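You operate a simulated robot arm through the tools that you are given. There is no shell and no other tool.

You are at the controls of a simulated robot arm. One attempt, no reset.

JOB
Clamp the rippled pad and roll its cover down till no ripple shows.
Fine: clamp before rolling; roller back, then free the clamp. Set down upright: seam roller. What is to be rubbed or washed off counts as gone when no trace of it is left.

It is judged by the outcome, as a careful person would: the job done as asked, and still so three seconds after it is handed in. It fails if anything else is knocked over, pushed out of place, dropped, spilled or broken. A push-on lid holds only when it is set on centred and level and pressed home; a screw cap is set on level and turned clockwise until tight.

ROBOT AND FRAMES
A 7-joint arm with a two-finger parallel gripper, fixed in place. Base frame: the origin is on the floor under the middle of its stand, x ahead of it, y to its left, z up. Lengths are in cm, angles in degrees, forces in N, time in s.
With the tool pointing down near the work surface it reaches from about 42 to 90 cm from the base axis. Its first joint turns from -143.0 to 143.0 degrees. Payload 3 kg.
The TCP is the grasp point between the finger pads, 3 cm short of the fingertips. In the tool frame z runs along the fingers and y along their closing line. The gripper opens to 9.4 cm. The fingers are 2.8 cm wide and 1 cm thick; the gripper's body (5 by 9.6 cm) begins 5.5 cm behind the TCP.
Orientation is that of the tool frame in the base frame, as a unit quaternion [x, y, z, w]. With the fingers straight down and closing along the base's y, the tool's x points along the base's -x, its y along +y and its z along -z.

CONTROLS
- The arm moves only by the tool nudge_tool. Its argument "moves" is a list of rows, each a list of 3 entries, a list of its own where there are three numbers: the shift along the tool's x, y, z in cm, then the turn, a rotation vector about the tool's x, y, z in degrees, then the opening in per cent of the stroke, from 0 (shut) to 100 (fully open). In form: [[[x, y, z], [ax, ay, az], grip], ...]. A call has 1 to 20 rows; each row is the pose to reach, as a shift and turn from the pose commanded when the call began, along the tool's axes at that moment. A row lasts 0.2 s, in which the tool goes at most 5 cm and 8.6 degrees; a call with a longer step from one row to the next is refused whole, and so is a gripper value outside its range. Where a pose cannot be reached the arm comes as near as it can. A force on the tool above 90 N (or 10 N above the force at the start of the call, whichever is more), or a blocked arm, ends the call early, and 0.2 s more pass. Each finger travels about 7.2 cm/s and halts on what it meets, pressing with about 28 N; the grip force reading is that of the motor and also rises with nothing between the fingers. The clock runs only during rows and for 0.2 s after the last one: add rows that repeat a pose to give the fingers time. The reply holds the time, the measured pose of the TCP, the force on the tool along the base axes, the opening and the grip force, in the units named above and with some noise, with the torque about the TCP (base axes, N m) and any sound that the robot's microphone picked up.
- Cameras (640 x 400 px; columns grow to the right, rows downward): "scene" is fixed at [5.03, -49.84, 167.5]; the picture's right is [0.90, -0.44, 0.00], its down [-0.22, -0.44, -0.87] and it looks along [0.38, 0.78, -0.49] (base axes); focal length 335 px, centre (320, 200). "wrist" rides on the gripper at [7.6, 1.4, -10.2] in the tool frame; the picture's right is [-0.18, 0.98, 0.00], its down [-0.75, -0.14, -0.64] and it looks along [-0.63, -0.12, 0.77] (tool axes); focal length 243 px, centre (320, 200). There is no depth. A picture from a camera that has moved, and an enlarged one, comes with that camera's place and axes in the base frame and with its lens.
- camera(camera): a new picture of that camera. It takes no simulated time.
- close_up(camera, box): a new picture of the part [left, top, right, bottom] of that camera's present view, enlarged. It takes no simulated time.
- finish_job(): hands the job in; it is judged then, once.

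Nothing tells you positions but the pictures and the camera data. Unless the task says otherwise, let go and move clear before handing in.

The tools are called after "Request:" by a JSON object that holds its "fn" and its "kwargs". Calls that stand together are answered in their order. nudge_tool: Moves the arm, as the interface text tells. Its arguments: {"type":"object","properties":{"moves":{"type":"array","items":{"type":"array"}}},"required":["moves"]} The other tools are called the same way: camera (camera) takes a picture; close_up (camera, box) takes an enlarged picture of a part of a camera's view; finish_job () hands the job in.

At the start:

```text
time_s: 0.0
tcp_pos: [37.47, 40.21, 124.16]
ee_rot: [0.0, 1.0, 0.0, 0.0]
contact_force: [-0.3, -0.2, -0.4]
ft_torque: [0.01, -0.01, -0.03]
width: 9.41
gripper_force: 0.0
```

scene: 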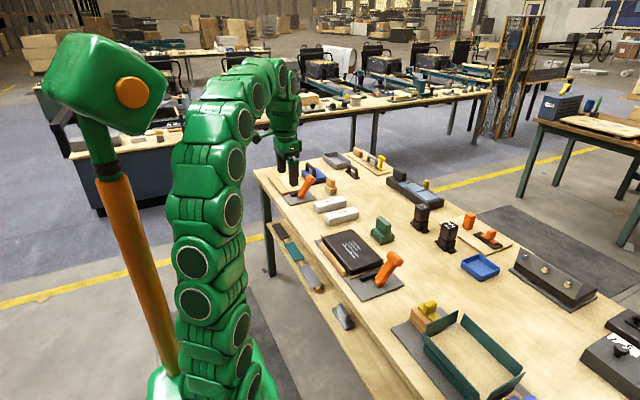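
wrist: 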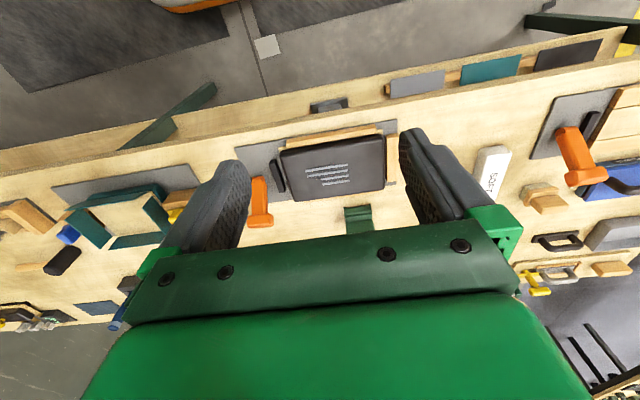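

I see a long workbench with many items; a dark pad with ripple lines and orange-handled clamps seem to be near the middle-left of the bench. I'll take enlarged pictures to identify the pad, clamp and roller.

Request:
{"fn": "close_up", "kwargs": {"camera": "scene", "box": [300, 180, 460, 300]}}

Request:
{"fn": "close_up", "kwargs": {"camera": "scene", "box": [250, 140, 410, 240]}}

Request:
{"fn": "close_up", "kwargs": {"camera": "scene", "box": [400, 180, 640, 400]}}

Request:
{"fn": "close_up", "kwargs": {"camera": "wrist", "box": [220, 100, 440, 240]}}

```text
3.33 times, centred on (380, 240) of scene
camera zoom: at [5.03, -49.84, 167.5], right [0.9, -0.44, 0.0], down [-0.22, -0.44, -0.87], along [0.38, 0.78, -0.49], focal length 1115 px, centre (120, 67)
```

zoom: 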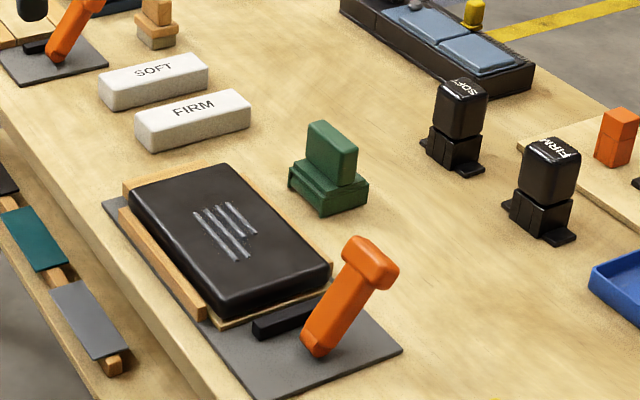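

```text
4.00 times, centred on (330, 190) of scene
camera zoom: at [5.03, -49.84, 167.5], right [0.9, -0.44, 0.0], down [-0.22, -0.44, -0.87], along [0.38, 0.78, -0.49], focal length 1338 px, centre (280, 240)
```

zoom: 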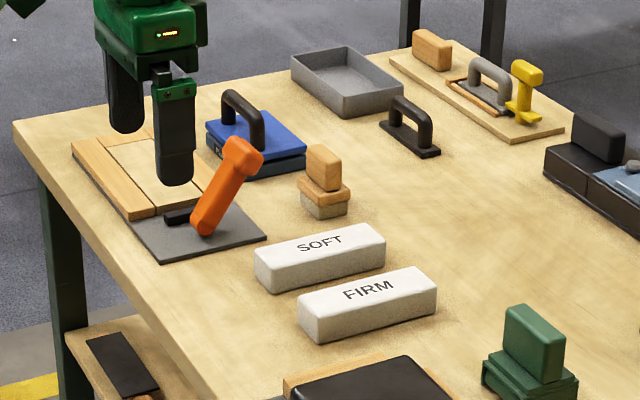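

```text
1.82 times, centred on (520, 290) of scene
camera zoom: at [5.03, -49.84, 167.5], right [0.9, -0.44, 0.0], down [-0.22, -0.44, -0.87], along [0.38, 0.78, -0.49], focal length 608 px, centre (-44, 36)
```

zoom: 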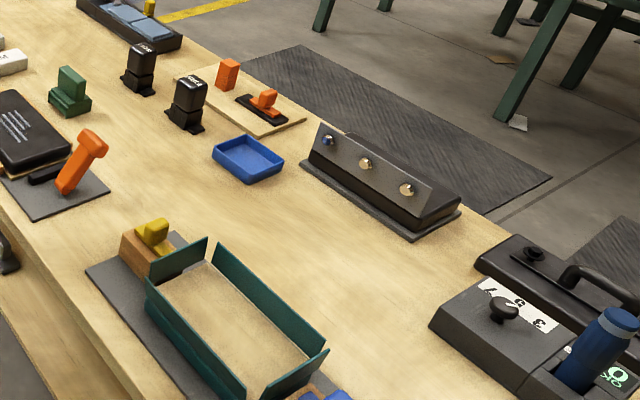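

```text
2.86 times, centred on (330, 170) of wrist
camera zoom: at [29.8, 41.68, 134.29], right [0.18, 0.98, 0.0], down [0.75, -0.14, 0.64], along [0.63, -0.12, -0.77], focal length 693 px, centre (291, 286)
```

zoom: 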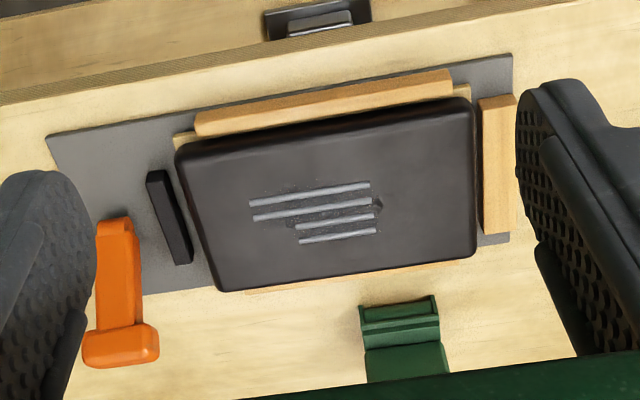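

The rippled pad is at about (61, 38, 87), with an orange lever and a black jaw beside it. I need more detail on the tools nearby to identify the seam roller and the clamp.

Request:
{"fn": "close_up", "kwargs": {"camera": "scene", "box": [365, 200, 405, 250]}}

Request:
{"fn": "close_up", "kwargs": {"camera": "scene", "box": [360, 240, 420, 300]}}

Request:
{"fn": "close_up", "kwargs": {"camera": "scene", "box": [400, 190, 520, 265]}}

Request:
{"fn": "close_up", "kwargs": {"camera": "scene", "box": [330, 140, 450, 215]}}

Request:
{"fn": "close_up", "kwargs": {"camera": "scene", "box": [390, 290, 550, 400]}}

Request:
{"fn": "close_up", "kwargs": {"camera": "scene", "box": [260, 200, 380, 340]}}

```text
8.00 times, centred on (385, 225) of scene
camera zoom: at [5.03, -49.84, 167.5], right [0.9, -0.44, 0.0], down [-0.22, -0.44, -0.87], along [0.38, 0.78, -0.49], focal length 2676 px, centre (-200, 0)
```

zoom: 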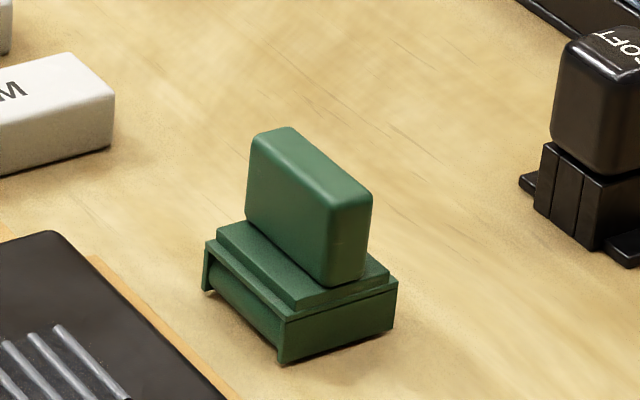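

```text
6.67 times, centred on (390, 270) of scene
camera zoom: at [5.03, -49.84, 167.5], right [0.9, -0.44, 0.0], down [-0.22, -0.44, -0.87], along [0.38, 0.78, -0.49], focal length 2230 px, centre (-147, -267)
```

zoom: 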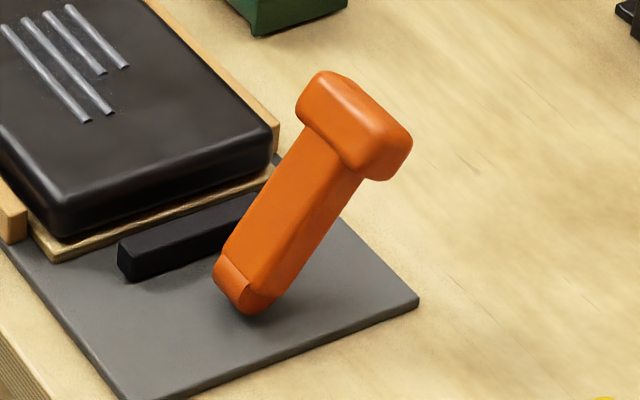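

```text
5.33 times, centred on (460, 228) of scene
camera zoom: at [5.03, -49.84, 167.5], right [0.9, -0.44, 0.0], down [-0.22, -0.44, -0.87], along [0.38, 0.78, -0.49], focal length 1784 px, centre (-427, 53)
```

zoom: 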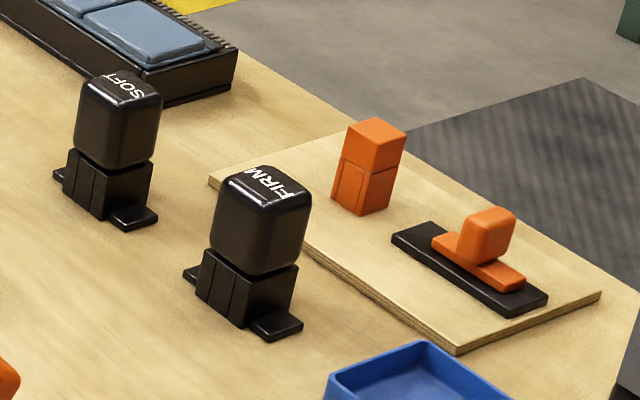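

```text
5.33 times, centred on (390, 178) of scene
camera zoom: at [5.03, -49.84, 167.5], right [0.9, -0.44, 0.0], down [-0.22, -0.44, -0.87], along [0.38, 0.78, -0.49], focal length 1784 px, centre (-53, 320)
```

zoom: 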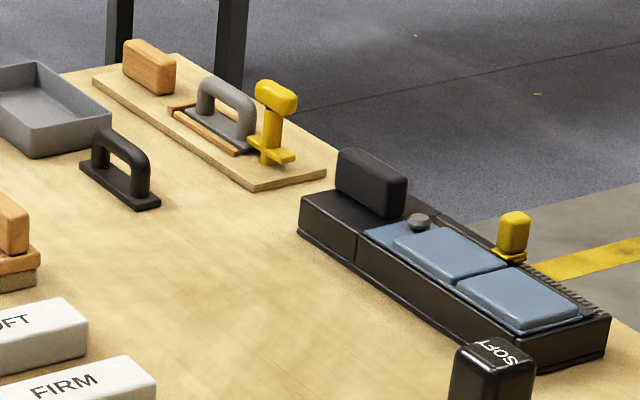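

```text
3.64 times, centred on (470, 345) of scene
camera zoom: at [5.03, -49.84, 167.5], right [0.9, -0.44, 0.0], down [-0.22, -0.44, -0.87], along [0.38, 0.78, -0.49], focal length 1217 px, centre (-226, -327)
```

zoom: 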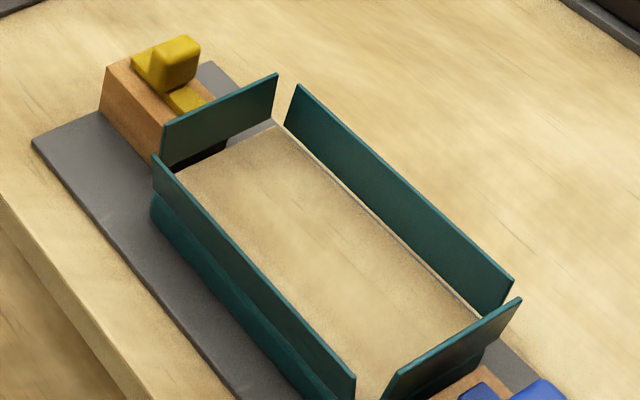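

```text
2.86 times, centred on (320, 270) of scene
camera zoom: at [5.03, -49.84, 167.5], right [0.9, -0.44, 0.0], down [-0.22, -0.44, -0.87], along [0.38, 0.78, -0.49], focal length 956 px, centre (320, 0)
```

zoom: 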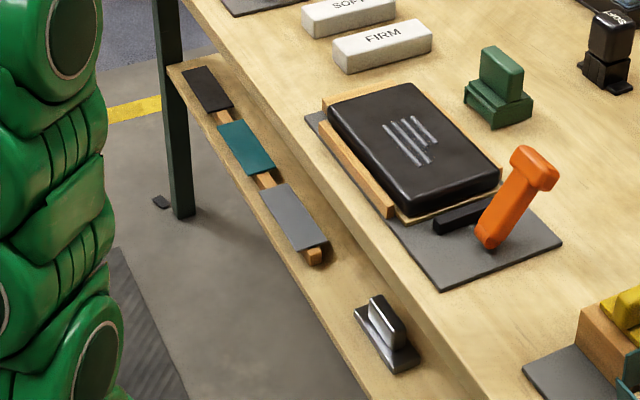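

The green block with a housed cylinder at about (77, 41) looks like the seam roller, and the orange lever (pivot about (62, 20, 84), top about (68, 20, 93)) looks like the pad's clamp. I'll move the arm high over that area for a closer wrist view.

Request:
{"fn": "nudge_tool", "kwargs": {"moves": [[[-2, -3.3, 2.3], [0, 0, 0], 100], [[-4, -6.6, 4.6], [0, 0, 0], 100], [[-6, -10, 7], [0, 0, 0], 100], [[-8, -13.3, 9.3], [0, 0, 0], 100], [[-10, -16.6, 11.6], [0, 0, 0], 100], [[-12, -20, 14], [0, 0, 0], 100]]}}

Request:
{"fn": "camera", "kwargs": {"camera": "wrist"}}

Request:
{"fn": "camera", "kwargs": {"camera": "scene"}}

```text
time_s: 1.4
tcp_pos: [49.89, 20.08, 110.12]
ee_rot: [0.0, 1.0, 0.002, 0.0]
contact_force: [0.1, 0.3, 0.0]
ft_torque: [0.04, 0.01, 0.0]
width: 9.41
gripper_force: 0.2
```

```text
taken
camera wrist: at [42.15, 21.59, 120.38], right [0.18, 0.98, 0.0], down [0.75, -0.14, 0.64], along [0.63, -0.12, -0.77], focal length 243 px, centre (320, 200)
```

wrist: 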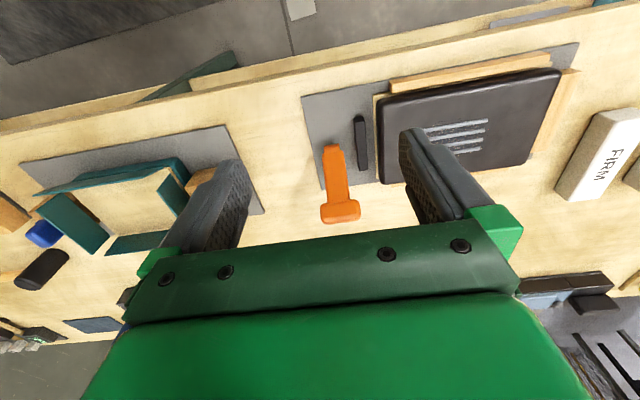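

```text
taken
```

scene: 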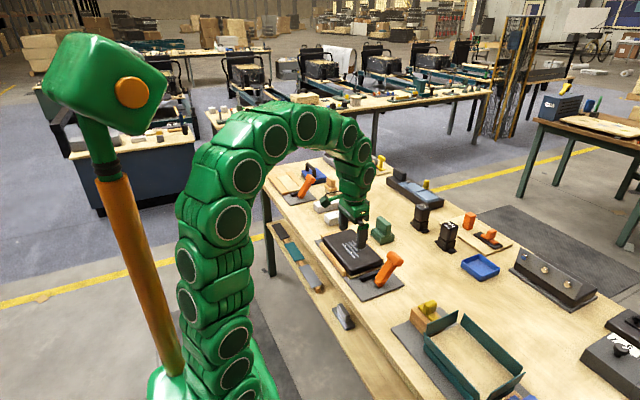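

Request:
{"fn": "close_up", "kwargs": {"camera": "wrist", "box": [290, 80, 450, 230]}}

Request:
{"fn": "close_up", "kwargs": {"camera": "scene", "box": [310, 200, 430, 310]}}

```text
2.67 times, centred on (370, 155) of wrist
camera zoom: at [42.15, 21.59, 120.38], right [0.18, 0.98, 0.0], down [0.75, -0.14, 0.64], along [0.63, -0.12, -0.77], focal length 647 px, centre (187, 320)
```

zoom: 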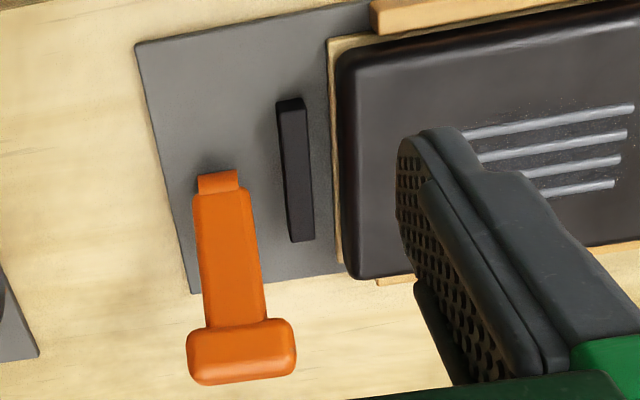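

```text
3.64 times, centred on (370, 255) of scene
camera zoom: at [5.03, -49.84, 167.5], right [0.9, -0.44, 0.0], down [-0.22, -0.44, -0.87], along [0.38, 0.78, -0.49], focal length 1217 px, centre (138, 0)
```

zoom: 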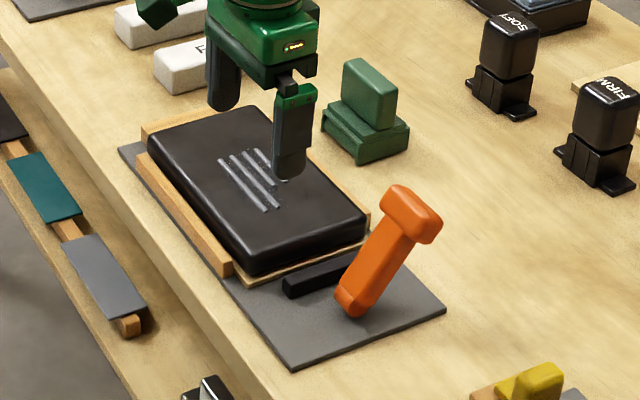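

The fixture is square to the base axes: pad x 54–67.5, y 27–49, jaw bar at y 24.5, lever leaning 33° toward +x. Next I look more closely at the green roller and the ripples.

Request:
{"fn": "nudge_tool", "kwargs": {"moves": [[[-2.5, 4, 0], [0, 0, 0], 100], [[-5, 8, 0], [0, 0, 0], 100], [[-7.5, 12, 0.5], [0, 0, 0], 100], [[-10, 16, 1], [0, 0, 0], 100], [[-12, 20, 2], [0, 0, 0], 100]]}}

Request:
{"fn": "close_up", "kwargs": {"camera": "wrist", "box": [220, 60, 420, 240]}}

Request:
{"fn": "camera", "kwargs": {"camera": "wrist"}}

```text
time_s: 2.6
tcp_pos: [61.46, 39.99, 107.98]
ee_rot: [0.0, 1.0, 0.0, 0.0]
contact_force: [0.0, -0.2, -0.3]
ft_torque: [0.01, 0.0, 0.0]
width: 9.4
gripper_force: 0.1
```

```text
2.22 times, centred on (320, 150) of wrist
camera zoom: at [53.81, 41.57, 118.18], right [0.18, 0.98, 0.0], down [0.75, -0.14, 0.64], along [0.63, -0.12, -0.77], focal length 539 px, centre (320, 311)
```

zoom: 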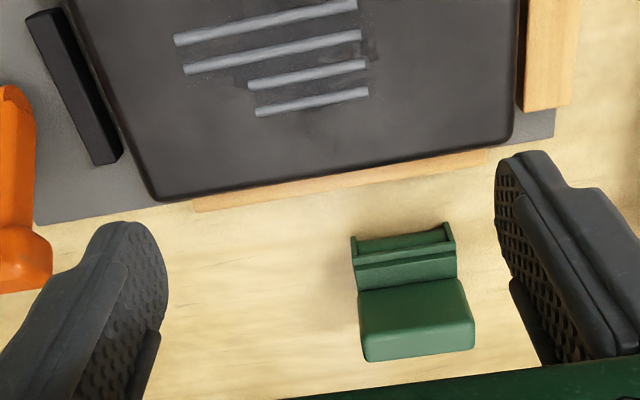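

```text
taken
camera wrist: at [53.81, 41.57, 118.18], right [0.18, 0.98, 0.0], down [0.75, -0.14, 0.64], along [0.63, -0.12, -0.77], focal length 243 px, centre (320, 200)
```

wrist: 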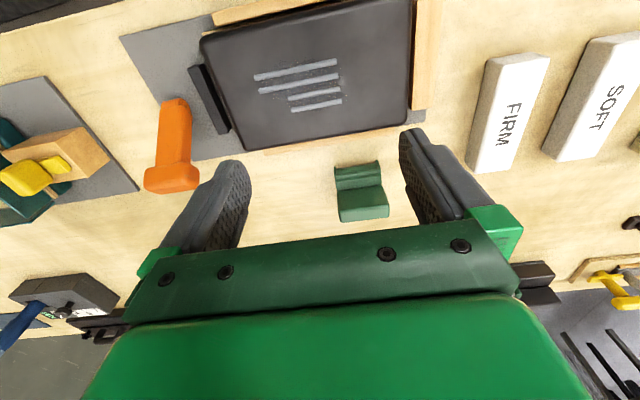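

Request:
{"fn": "close_up", "kwargs": {"camera": "wrist", "box": [320, 150, 400, 230]}}

Request:
{"fn": "close_up", "kwargs": {"camera": "scene", "box": [350, 200, 410, 260]}}

```text
5.00 times, centred on (360, 190) of wrist
camera zoom: at [53.81, 41.57, 118.18], right [0.18, 0.98, 0.0], down [0.75, -0.14, 0.64], along [0.63, -0.12, -0.77], focal length 1213 px, centre (120, 250)
```

zoom: 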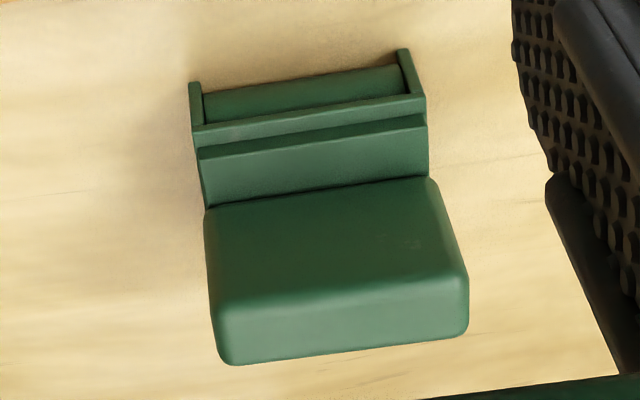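

```text
6.67 times, centred on (380, 230) of scene
camera zoom: at [5.03, -49.84, 167.5], right [0.9, -0.44, 0.0], down [-0.22, -0.44, -0.87], along [0.38, 0.78, -0.49], focal length 2230 px, centre (-80, 0)
```

zoom: 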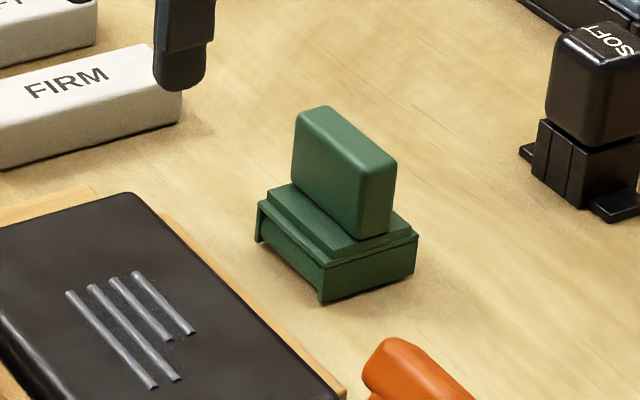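

The roller's handle is about x 78.5–81, y 39.8–47, top z 91.4, with its cylinder axis along y; the ripples cover x 59.3–64.3, y 32.5–42.4. I'll turn the gripper 90° so its fingers close along x, and go above the lever.

Request:
{"fn": "nudge_tool", "kwargs": {"moves": [[[-0.6, -1.8, 0.2], [0, 0, -8.2], 100], [[-1.2, -3.6, 0.4], [0, 0, -16.4], 100], [[-1.8, -5.4, 0.6], [0, 0, -24.6], 100], [[-2.4, -7.2, 0.8], [0, 0, -32.8], 100], [[-3.0, -9.0, 1.0], [0, 0, -41], 100], [[-3.6, -10.8, 1.2], [0, 0, -49.2], 100], [[-4.2, -12.6, 1.4], [0, 0, -57.4], 100], [[-4.8, -14.4, 1.6], [0, 0, -65.6], 100], [[-5.4, -16.2, 1.8], [0, 0, -73.8], 100], [[-6.0, -18, 2], [0, 0, -82], 100], [[-6.3, -20, 2], [0, 0, -90], 100]]}}

Request:
{"fn": "camera", "kwargs": {"camera": "wrist"}}

Request:
{"fn": "camera", "kwargs": {"camera": "scene"}}

```text
time_s: 5.0
tcp_pos: [67.71, 20.13, 106.09]
ee_rot: [0.708, -0.706, 0.0, 0.0]
contact_force: [0.2, 1.0, -0.3]
ft_torque: [0.0, -0.02, 0.0]
width: 9.39
gripper_force: 0.0
```

```text
taken
camera wrist: at [66.17, 12.5, 116.28], right [-0.98, 0.18, 0.0], down [0.14, 0.75, 0.64], along [0.12, 0.63, -0.77], focal length 243 px, centre (320, 200)
```

wrist: 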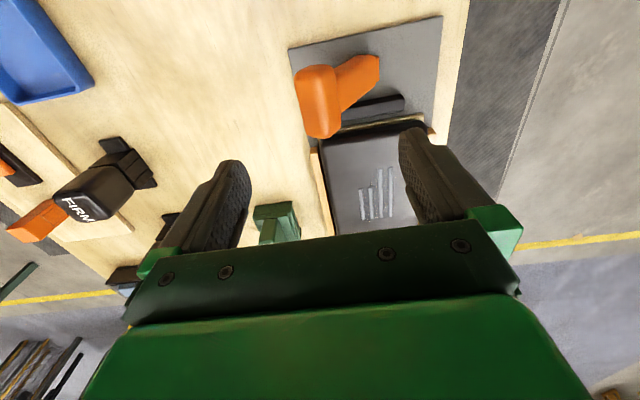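

```text
taken
```

scene: 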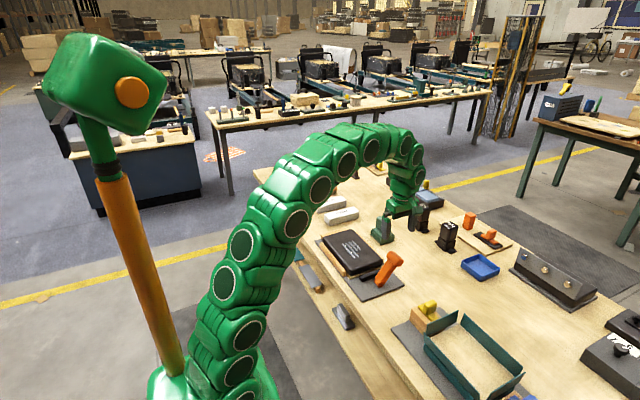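

Request:
{"fn": "close_up", "kwargs": {"camera": "wrist", "box": [270, 10, 450, 150]}}

Request:
{"fn": "close_up", "kwargs": {"camera": "scene", "box": [350, 240, 420, 310]}}

```text
2.86 times, centred on (360, 80) of wrist
camera zoom: at [66.17, 12.5, 116.28], right [-0.98, 0.18, 0.0], down [0.14, 0.75, 0.64], along [0.12, 0.63, -0.77], focal length 693 px, centre (206, 543)
```

zoom: 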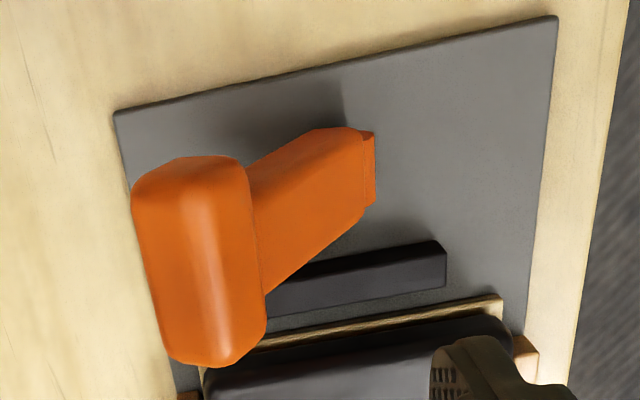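

```text
5.71 times, centred on (385, 275) of scene
camera zoom: at [5.03, -49.84, 167.5], right [0.9, -0.44, 0.0], down [-0.22, -0.44, -0.87], along [0.38, 0.78, -0.49], focal length 1912 px, centre (-51, -229)
```

zoom: 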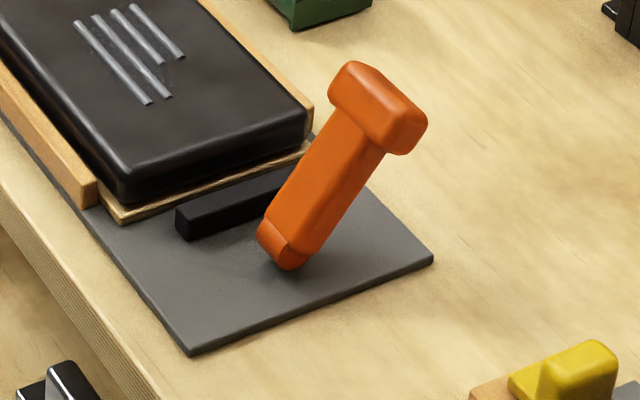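

The lever pivots at about (61, 20, 83.5) about the y axis with its T-grip at (67.6, 20, 92.5). I'll lower the open fingers so they straddle the T-grip in x.

Request:
{"fn": "nudge_tool", "kwargs": {"moves": [[[0, 0, 4.0], [0, 0, 0], 100], [[0, 0, 8.0], [0, 0, 0], 100], [[0, 0, 11], [0, 0, 0], 100], [[0, 0, 13], [0, 0, 0], 100]]}}

Request:
{"fn": "camera", "kwargs": {"camera": "wrist"}}

Request:
{"fn": "close_up", "kwargs": {"camera": "scene", "box": [350, 200, 450, 300]}}

```text
time_s: 6.0
tcp_pos: [67.77, 20.08, 92.96]
ee_rot: [-0.707, 0.707, -0.001, 0.001]
contact_force: [-0.3, 0.1, -0.5]
ft_torque: [0.03, 0.04, 0.04]
width: 9.4
gripper_force: 0.0
```

```text
taken
camera wrist: at [66.25, 12.63, 103.24], right [-0.98, 0.18, 0.0], down [0.14, 0.75, 0.64], along [0.12, 0.63, -0.77], focal length 243 px, centre (320, 200)
```

wrist: 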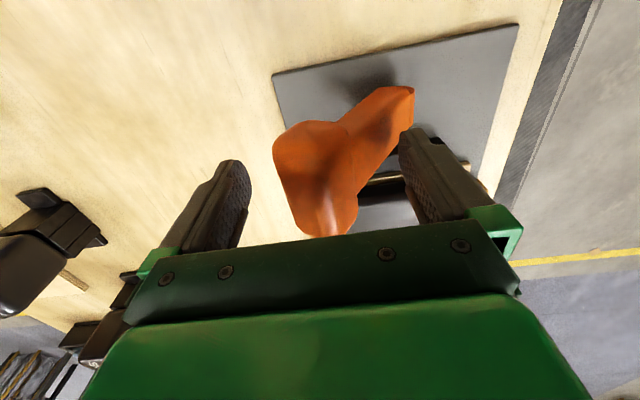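

```text
4.00 times, centred on (400, 250) of scene
camera zoom: at [5.03, -49.84, 167.5], right [0.9, -0.44, 0.0], down [-0.22, -0.44, -0.87], along [0.38, 0.78, -0.49], focal length 1338 px, centre (0, 0)
```

zoom: 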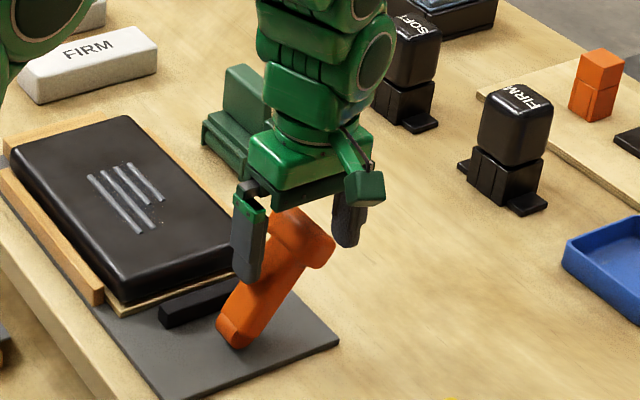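

The T-grip sits between the fingers. I'll push gently toward −x in small steps and watch the force.

Request:
{"fn": "nudge_tool", "kwargs": {"moves": [[[0, 1, 0], [0, 0, 0], 100], [[0, 2, 0], [0, 0, 0], 100], [[0, 2.5, 0], [0, 0, 0], 100], [[0, 3, 0], [0, 0, 0], 100], [[0, 3.5, 0], [0, 0, 0], 100]]}}

Request:
{"fn": "camera", "kwargs": {"camera": "wrist"}}

```text
time_s: 7.2
tcp_pos: [64.29, 20.27, 93.08]
ee_rot: [0.707, -0.707, 0.001, -0.002]
contact_force: [3.5, -0.8, 1.9]
ft_torque: [0.02, -0.07, 0.02]
width: 9.38
gripper_force: 0.1
```

```text
taken
camera wrist: at [62.7, 12.65, 103.33], right [-0.98, 0.18, 0.0], down [0.14, 0.75, 0.64], along [0.12, 0.63, -0.77], focal length 243 px, centre (320, 200)
```

wrist: 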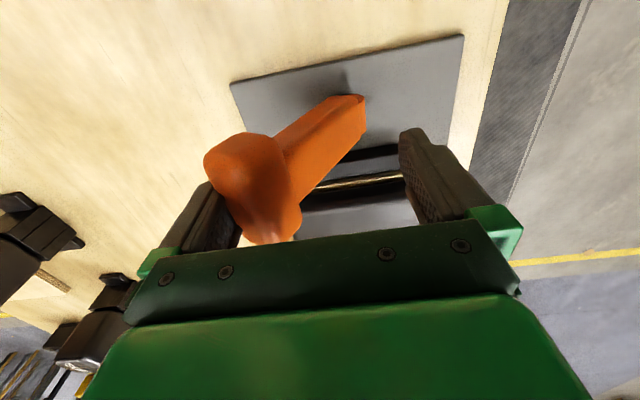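

Request:
{"fn": "nudge_tool", "kwargs": {"moves": [[[0, 0.5, 0], [0, 0, 0], 100], [[0, 1.0, 0], [0, 0, 0], 100], [[0, 1.5, 0], [0, 0, 0], 100], [[0, 2, 0], [0, 0, 0], 100]]}}

Request:
{"fn": "camera", "kwargs": {"camera": "wrist"}}

Request:
{"fn": "close_up", "kwargs": {"camera": "scene", "box": [340, 200, 440, 300]}}

```text
time_s: 8.2
tcp_pos: [62.38, 20.25, 93.1]
ee_rot: [0.707, -0.707, 0.0, 0.0]
contact_force: [1.4, 0.5, 0.4]
ft_torque: [0.02, -0.01, 0.06]
width: 9.41
gripper_force: 0.1
```

```text
taken
camera wrist: at [60.85, 12.63, 103.25], right [-0.98, 0.18, 0.0], down [0.14, 0.75, 0.64], along [0.12, 0.63, -0.77], focal length 243 px, centre (320, 200)
```

wrist: 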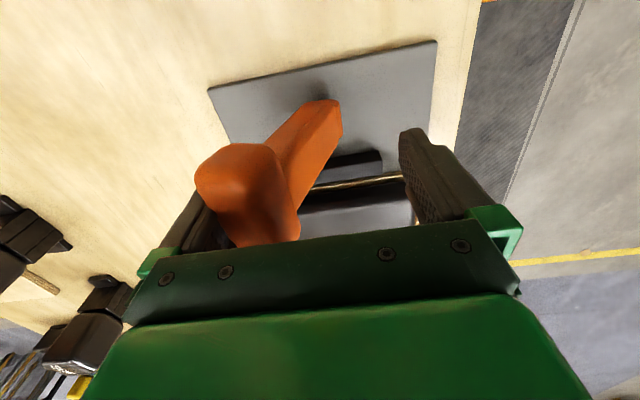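

```text
4.00 times, centred on (390, 250) of scene
camera zoom: at [5.03, -49.84, 167.5], right [0.9, -0.44, 0.0], down [-0.22, -0.44, -0.87], along [0.38, 0.78, -0.49], focal length 1338 px, centre (40, 0)
```

zoom: 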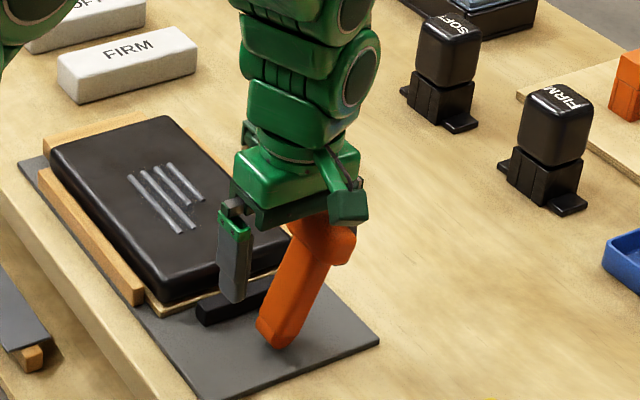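

The lever swings freely toward −x. I keep going.

Request:
{"fn": "nudge_tool", "kwargs": {"moves": [[[0, 0.7, 0], [0, 0, 0], 100], [[0, 1.4, 0], [0, 0, 0], 100], [[0, 2.1, 0], [0, 0, 0], 100], [[0, 2.8, 0], [0, 0, 0], 100], [[0, 3.5, 0], [0, 0, 0], 100], [[0, 4.2, 0], [0, 0, 0], 100]]}}

Request:
{"fn": "camera", "kwargs": {"camera": "wrist"}}

Request:
{"fn": "close_up", "kwargs": {"camera": "scene", "box": [340, 200, 440, 300]}}

```text
time_s: 9.6
tcp_pos: [58.07, 20.26, 93.06]
ee_rot: [-0.707, 0.708, -0.001, 0.001]
contact_force: [0.3, 0.1, -0.5]
ft_torque: [-0.01, -0.02, 0.03]
width: 9.4
gripper_force: 0.0
```

```text
taken
camera wrist: at [56.51, 12.68, 103.31], right [-0.98, 0.18, 0.0], down [0.14, 0.75, 0.64], along [0.12, 0.63, -0.77], focal length 243 px, centre (320, 200)
```

wrist: 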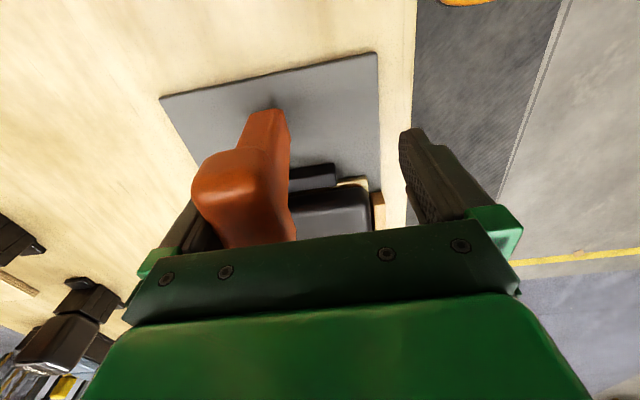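

```text
4.00 times, centred on (390, 250) of scene
camera zoom: at [5.03, -49.84, 167.5], right [0.9, -0.44, 0.0], down [-0.22, -0.44, -0.87], along [0.38, 0.78, -0.49], focal length 1338 px, centre (40, 0)
```

zoom: 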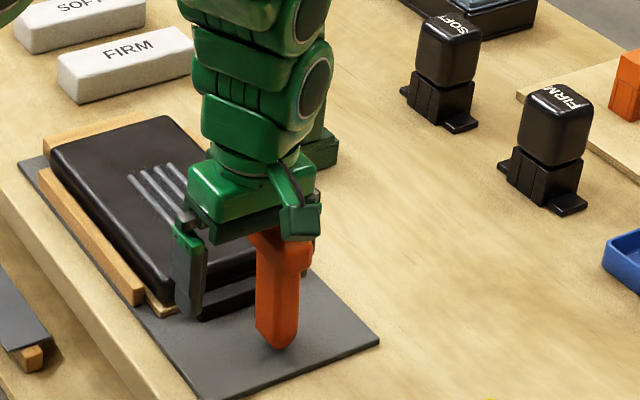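

The jaw is moving toward the pad as the lever comes over. I continue.

Request:
{"fn": "nudge_tool", "kwargs": {"moves": [[[0, 0.7, 0], [0, 0, 0], 100], [[0, 1.4, 0], [0, 0, 0], 100], [[0, 2.1, 0], [0, 0, 0], 100], [[0, 2.8, 0], [0, 0, 0], 100], [[0, 3.5, 0], [0, 0, 0], 100]]}}

Request:
{"fn": "camera", "kwargs": {"camera": "wrist"}}

Request:
{"fn": "close_up", "kwargs": {"camera": "scene", "box": [340, 200, 440, 300]}}

```text
time_s: 10.8
tcp_pos: [54.62, 20.17, 93.21]
ee_rot: [0.707, -0.707, 0.001, -0.001]
contact_force: [2.1, 0.0, 3.0]
ft_torque: [-0.01, -0.23, -0.04]
width: 9.38
gripper_force: 0.1
```

```text
taken
camera wrist: at [53.06, 12.61, 103.39], right [-0.98, 0.18, 0.0], down [0.14, 0.75, 0.64], along [0.12, 0.63, -0.77], focal length 243 px, centre (320, 200)
```

wrist: 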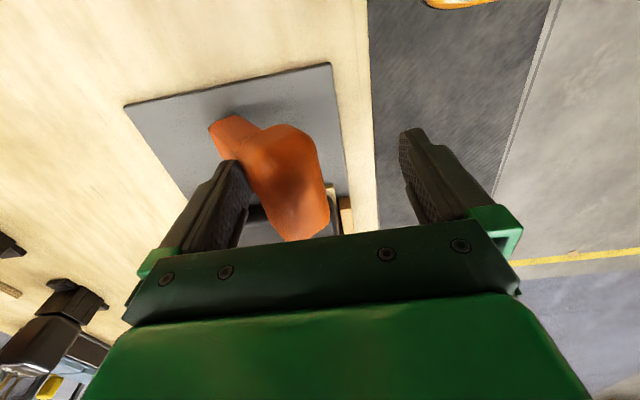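

```text
4.00 times, centred on (390, 250) of scene
camera zoom: at [5.03, -49.84, 167.5], right [0.9, -0.44, 0.0], down [-0.22, -0.44, -0.87], along [0.38, 0.78, -0.49], focal length 1338 px, centre (40, 0)
```

zoom: 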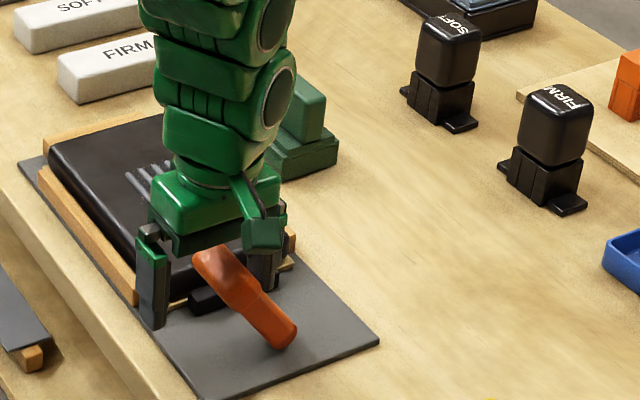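

The lever has gone over centre and leans about 35° toward −x. I push a little more to check that it is at its stop.

Request:
{"fn": "nudge_tool", "kwargs": {"moves": [[[0, 0.4, 0], [0, 0, 0], 100], [[0, 0.8, 0], [0, 0, 0], 100], [[0, 1.2, 0], [0, 0, 0], 100], [[0, 1.2, 0], [0, 0, 0], 100]]}}

Request:
{"fn": "close_up", "kwargs": {"camera": "wrist", "box": [110, 40, 450, 260]}}

Request:
{"fn": "close_up", "kwargs": {"camera": "scene", "box": [340, 230, 420, 300]}}

```text
time_s: 11.6
tcp_pos: [54.11, 20.28, 93.41]
ee_rot: [0.708, -0.707, 0.006, -0.009]
contact_force: [13.0, -0.8, 12.2]
ft_torque: [-0.08, -0.99, 0.0]
width: 9.4
gripper_force: 0.2
stopped in row 4: the force on the tool passed its limit at 96 N (the readings are from after the stop); the commanded pose is now the measured one
```

```text
1.82 times, centred on (280, 150) of wrist
camera zoom: at [52.43, 12.6, 103.68], right [-0.98, 0.18, -0.02], down [0.13, 0.75, 0.65], along [0.13, 0.63, -0.76], focal length 441 px, centre (393, 291)
```

zoom: 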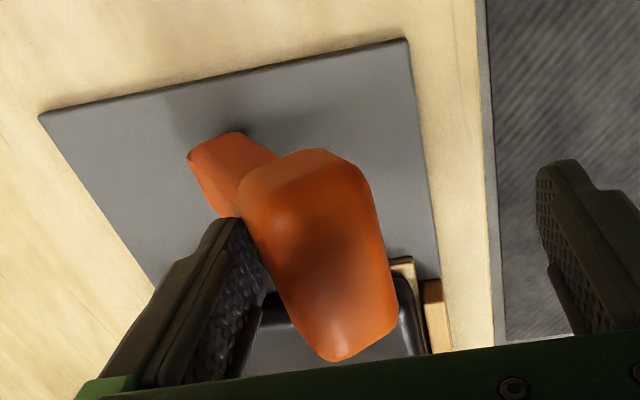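

```text
5.71 times, centred on (380, 265) of scene
camera zoom: at [5.03, -49.84, 167.5], right [0.9, -0.44, 0.0], down [-0.22, -0.44, -0.87], along [0.38, 0.78, -0.49], focal length 1912 px, centre (-23, -171)
```

zoom: 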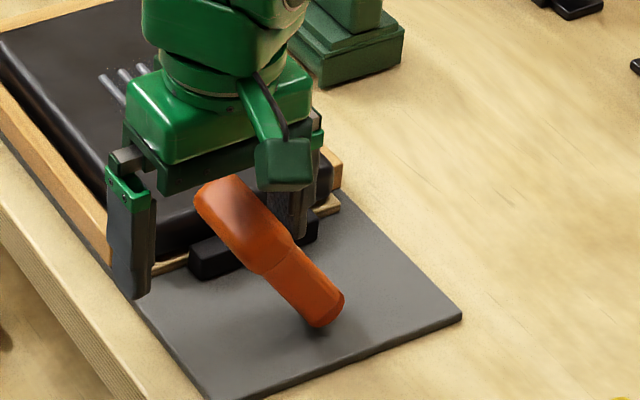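

The lever met its stop, so I back off from it and lift straight up to inspect the jaw.

Request:
{"fn": "nudge_tool", "kwargs": {"moves": [[[0, -0.5, 0], [0, 0, 0], 100], [[0, -0.8, 0], [0, 0, 0], 100], [[0, -0.8, -3], [0, 0, 0], 100], [[0, -0.8, -7], [0, 0, 0], 100], [[0, -0.8, -11], [0, 0, 0], 100], [[0, -0.8, -15], [0, 0, 0], 100]]}}

Request:
{"fn": "camera", "kwargs": {"camera": "wrist"}}

Request:
{"fn": "close_up", "kwargs": {"camera": "wrist", "box": [200, 20, 440, 180]}}

Request:
{"fn": "close_up", "kwargs": {"camera": "scene", "box": [310, 210, 420, 310]}}

```text
time_s: 13.0
tcp_pos: [54.47, 20.08, 108.42]
ee_rot: [-0.707, 0.707, -0.005, 0.008]
contact_force: [0.0, 0.7, -0.6]
ft_torque: [-0.02, 0.0, -0.01]
width: 9.4
gripper_force: 0.0
```

```text
taken
camera wrist: at [52.81, 12.46, 118.63], right [-0.98, 0.18, -0.02], down [0.13, 0.75, 0.65], along [0.13, 0.63, -0.76], focal length 243 px, centre (320, 200)
```

wrist: 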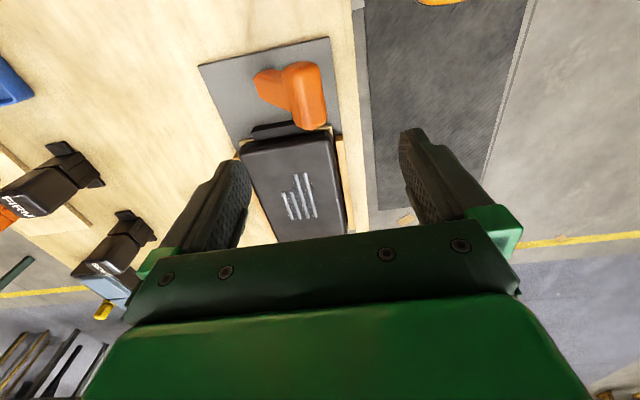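

```text
2.50 times, centred on (320, 100) of wrist
camera zoom: at [52.81, 12.46, 118.63], right [-0.98, 0.18, -0.02], down [0.13, 0.75, 0.65], along [0.13, 0.63, -0.76], focal length 606 px, centre (320, 450)
```

zoom: 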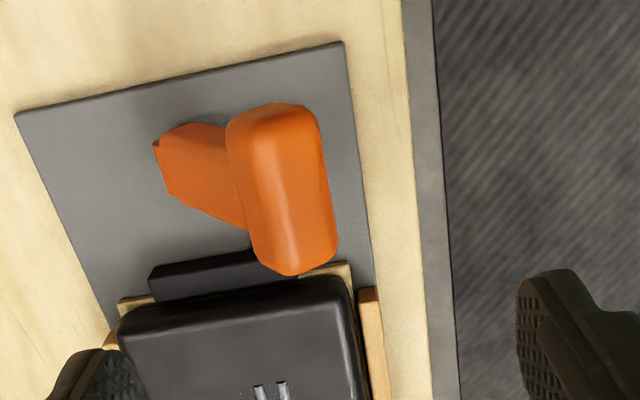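

```text
4.00 times, centred on (365, 260) of scene
camera zoom: at [5.03, -49.84, 167.5], right [0.9, -0.44, 0.0], down [-0.22, -0.44, -0.87], along [0.38, 0.78, -0.49], focal length 1338 px, centre (140, -40)
```

zoom: 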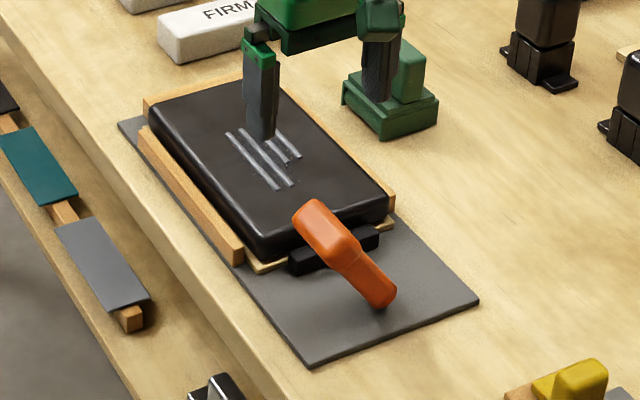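

The jaw now presses the pad's end, so it's clamped. Next I level the small tool tilt and travel to above the seam roller for a look.

Request:
{"fn": "nudge_tool", "kwargs": {"moves": [[[-2.9, -3.15, 0.5], [-0.3, 0.1, 0], 100], [[-5.8, -6.3, 1], [-0.6, 0.2, 0], 100], [[-8.7, -9.45, 1.5], [-1.05, 0.24, 0], 100], [[-11.6, -12.6, 2], [-1.05, 0.24, 0], 100], [[-14.5, -15.75, 2.5], [-1.05, 0.24, 0], 100], [[-17.4, -18.9, 3], [-1.05, 0.24, 0], 100], [[-20.3, -22.05, 4], [-1.05, 0.24, 0], 100], [[-23.2, -25.2, 6], [-1.05, 0.24, 0], 100], [[-23.2, -25.2, 6], [-1.05, 0.24, 0], 100]]}}

Request:
{"fn": "camera", "kwargs": {"camera": "wrist"}}

Request:
{"fn": "close_up", "kwargs": {"camera": "scene", "box": [330, 160, 430, 260]}}

```text
time_s: 15.0
tcp_pos: [76.9, 40.76, 103.5]
ee_rot: [0.708, -0.707, -0.001, 0.001]
contact_force: [-0.5, -0.1, 0.0]
ft_torque: [-0.01, 0.01, 0.0]
width: 9.41
gripper_force: 0.0
out of reach, approached as far as the arm can: row 7, 8, 9
```

```text
taken
camera wrist: at [75.44, 33.16, 113.67], right [-0.98, 0.18, 0.0], down [0.14, 0.75, 0.64], along [0.12, 0.63, -0.77], focal length 243 px, centre (320, 200)
```

wrist: 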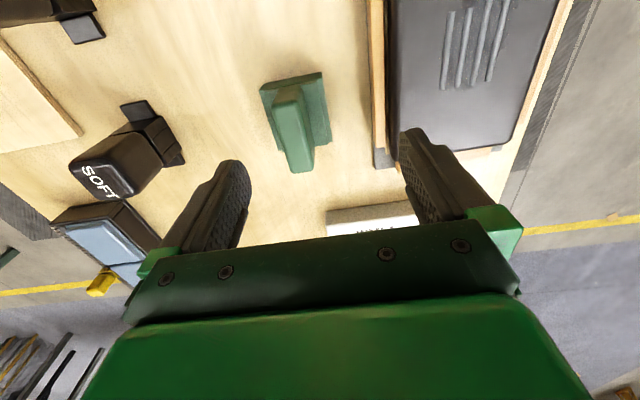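

```text
4.00 times, centred on (380, 210) of scene
camera zoom: at [5.03, -49.84, 167.5], right [0.9, -0.44, 0.0], down [-0.22, -0.44, -0.87], along [0.38, 0.78, -0.49], focal length 1338 px, centre (80, 160)
```

zoom: 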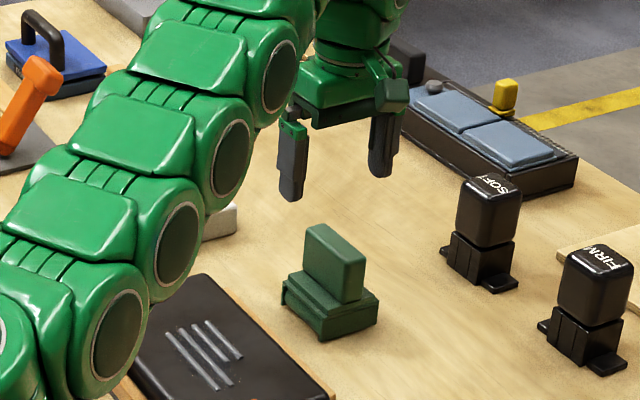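

Request:
{"fn": "close_up", "kwargs": {"camera": "wrist", "box": [240, 50, 360, 190]}}

Request:
{"fn": "close_up", "kwargs": {"camera": "scene", "box": [390, 205, 430, 250]}}

```text
2.86 times, centred on (300, 120) of wrist
camera zoom: at [75.44, 33.16, 113.67], right [-0.98, 0.18, 0.0], down [0.14, 0.75, 0.64], along [0.12, 0.63, -0.77], focal length 693 px, centre (377, 429)
```

zoom: 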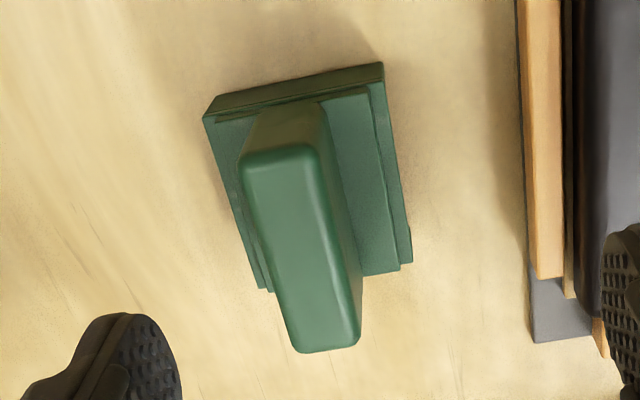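

```text
8.89 times, centred on (410, 228) of scene
camera zoom: at [5.03, -49.84, 167.5], right [0.9, -0.44, 0.0], down [-0.22, -0.44, -0.87], along [0.38, 0.78, -0.49], focal length 2974 px, centre (-480, -44)
```

zoom: 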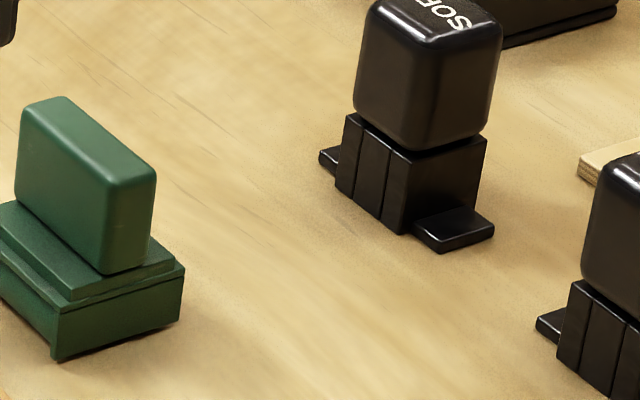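

The handle centre is at about (79.9, 43.4), just at the edge of reach. I'll descend a little above it to see how the reach changes.

Request:
{"fn": "nudge_tool", "kwargs": {"moves": [[[0, 0, 2], [0, 0, 0], 100], [[0, 0, 4], [0, 0, 0], 100], [[0, 0, 4], [0, 0, 0], 100]]}}

```text
time_s: 15.8
tcp_pos: [76.98, 40.68, 99.43]
ee_rot: [0.707, -0.707, -0.001, 0.001]
contact_force: [-0.6, 0.5, 0.0]
ft_torque: [-0.02, -0.02, 0.0]
width: 9.41
gripper_force: 0.1
```

Request:
{"fn": "nudge_tool", "kwargs": {"moves": [[[0, -0.5, 1.9], [0, 0, 0], 100], [[-1.0, -1.5, 2.9], [0, 0, 0], 100], [[-2.1, -2.5, 3.9], [0, 0, 0], 100], [[-2.1, -2.5, 3.9], [0, 0, 0], 100]]}}

Request:
{"fn": "camera", "kwargs": {"camera": "wrist"}}

Request:
{"fn": "close_up", "kwargs": {"camera": "scene", "box": [350, 190, 430, 260]}}

```text
time_s: 16.8
tcp_pos: [78.89, 42.4, 95.99]
ee_rot: [0.707, -0.707, 0.0, -0.001]
contact_force: [0.6, -0.1, 0.7]
ft_torque: [0.02, -0.02, -0.02]
width: 9.4
gripper_force: 0.1
out of reach, approached as far as the arm can: row 3, 4
```

```text
taken
camera wrist: at [77.44, 34.84, 106.2], right [-0.98, 0.18, 0.0], down [0.14, 0.75, 0.64], along [0.12, 0.63, -0.77], focal length 243 px, centre (320, 200)
```

wrist: 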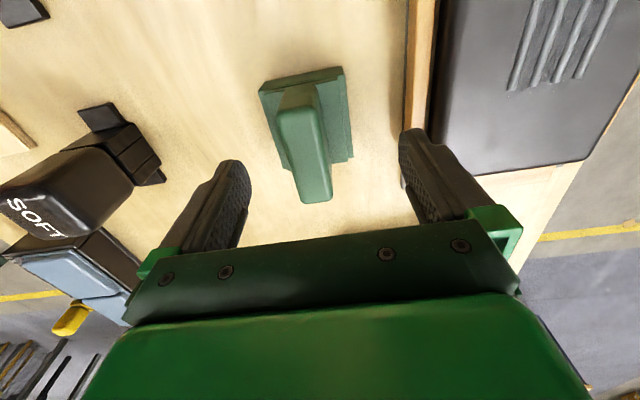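

```text
5.71 times, centred on (390, 225) of scene
camera zoom: at [5.03, -49.84, 167.5], right [0.9, -0.44, 0.0], down [-0.22, -0.44, -0.87], along [0.38, 0.78, -0.49], focal length 1912 px, centre (-80, 57)
```

zoom: 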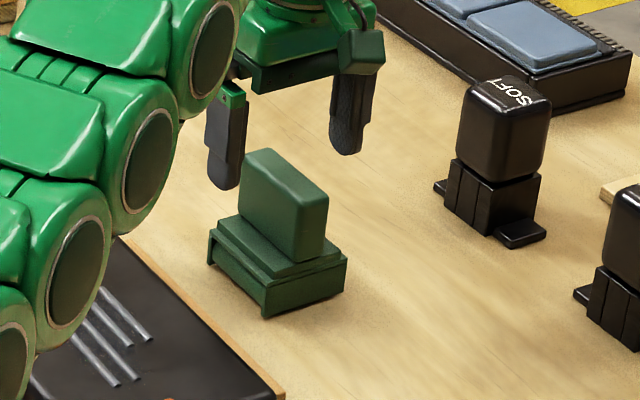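

Request:
{"fn": "nudge_tool", "kwargs": {"moves": [[[-0.2, -0.2, 1.5], [0, 0, 0], 100], [[-0.4, -0.4, 3], [0, 0, 0], 100], [[-0.7, -0.7, 4.5], [0, 0, 0], 100], [[-1.0, -1.0, 6.0], [0, 0, 0], 100], [[-1.0, -1.0, 6.0], [0, 0, 0], 100]]}}

Request:
{"fn": "camera", "kwargs": {"camera": "wrist"}}

Request:
{"fn": "close_up", "kwargs": {"camera": "scene", "box": [350, 190, 430, 260]}}

```text
time_s: 18.0
tcp_pos: [79.72, 43.31, 89.83]
ee_rot: [-0.707, 0.707, 0.001, -0.001]
contact_force: [-1.2, 0.0, -0.1]
ft_torque: [0.01, 0.0, -0.04]
width: 9.38
gripper_force: 0.0
```

```text
taken
camera wrist: at [78.18, 35.83, 100.15], right [-0.98, 0.18, 0.0], down [0.14, 0.75, 0.64], along [0.12, 0.63, -0.77], focal length 243 px, centre (320, 200)
```

wrist: 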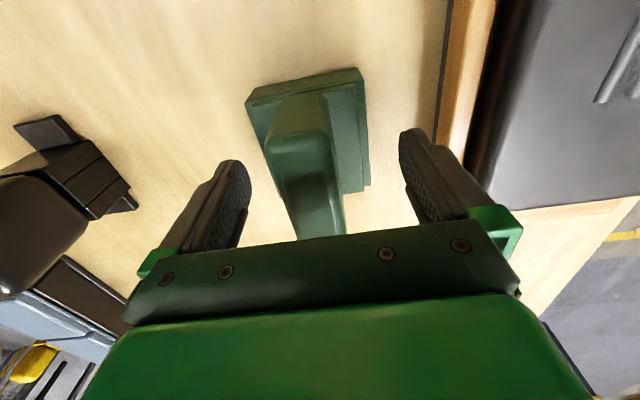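

```text
5.71 times, centred on (390, 225) of scene
camera zoom: at [5.03, -49.84, 167.5], right [0.9, -0.44, 0.0], down [-0.22, -0.44, -0.87], along [0.38, 0.78, -0.49], focal length 1912 px, centre (-80, 57)
```

zoom: 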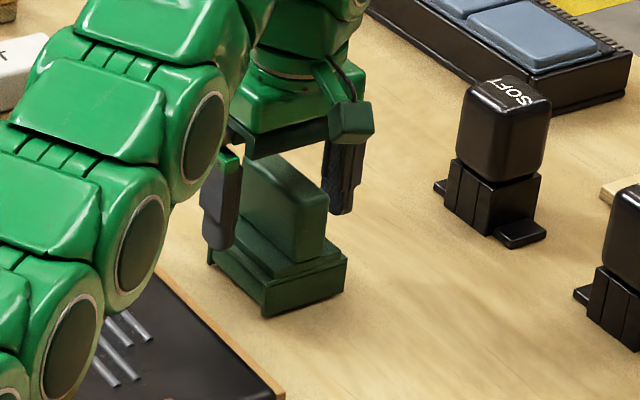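

The fingers straddle the handle well (TCP at 79.7, 43.3, 89.8). I close the grip on it.

Request:
{"fn": "nudge_tool", "kwargs": {"moves": [[[0, 0, 0], [0, 0, 0], 60], [[0, 0, 0], [0, 0, 0], 30], [[0, 0, 0], [0, 0, 0], 10], [[0, 0, 0], [0, 0, 0], 0], [[0, 0, 0], [0, 0, 0], 0], [[0, 0, 0], [0, 0, 0], 0]]}}

Request:
{"fn": "close_up", "kwargs": {"camera": "scene", "box": [350, 190, 430, 260]}}

Request:
{"fn": "close_up", "kwargs": {"camera": "wrist", "box": [200, 40, 440, 240]}}

```text
time_s: 19.4
tcp_pos: [79.65, 43.37, 89.92]
ee_rot: [0.707, -0.707, 0.0, 0.001]
contact_force: [-0.7, 0.7, 0.4]
ft_torque: [0.03, -0.01, -0.02]
width: 3.21
gripper_force: 27.6
```

```text
5.71 times, centred on (390, 225) of scene
camera zoom: at [5.03, -49.84, 167.5], right [0.9, -0.44, 0.0], down [-0.22, -0.44, -0.87], along [0.38, 0.78, -0.49], focal length 1912 px, centre (-80, 57)
```

zoom: 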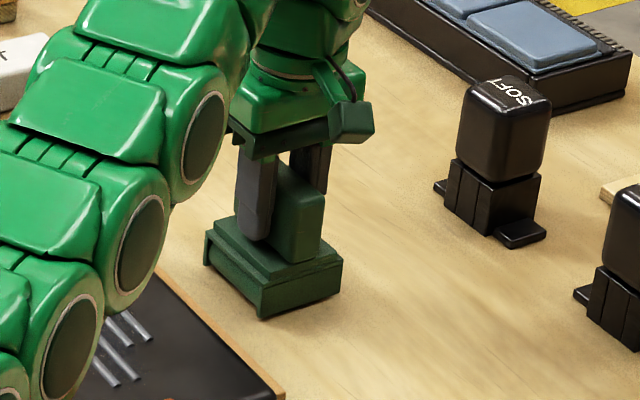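

```text
2.00 times, centred on (320, 140) of wrist
camera zoom: at [78.19, 35.82, 100.13], right [-0.98, 0.18, 0.0], down [0.14, 0.75, 0.64], along [0.12, 0.63, -0.77], focal length 485 px, centre (320, 320)
```

zoom: 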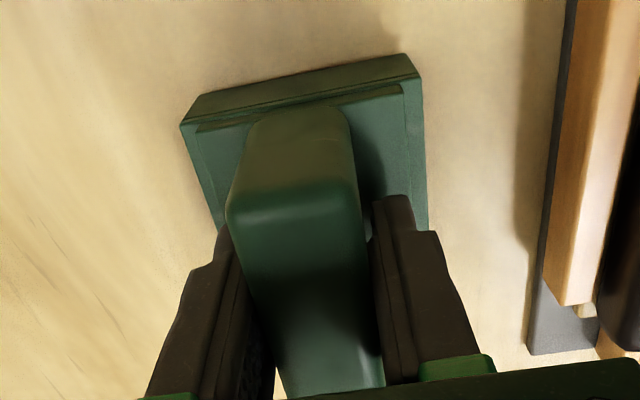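

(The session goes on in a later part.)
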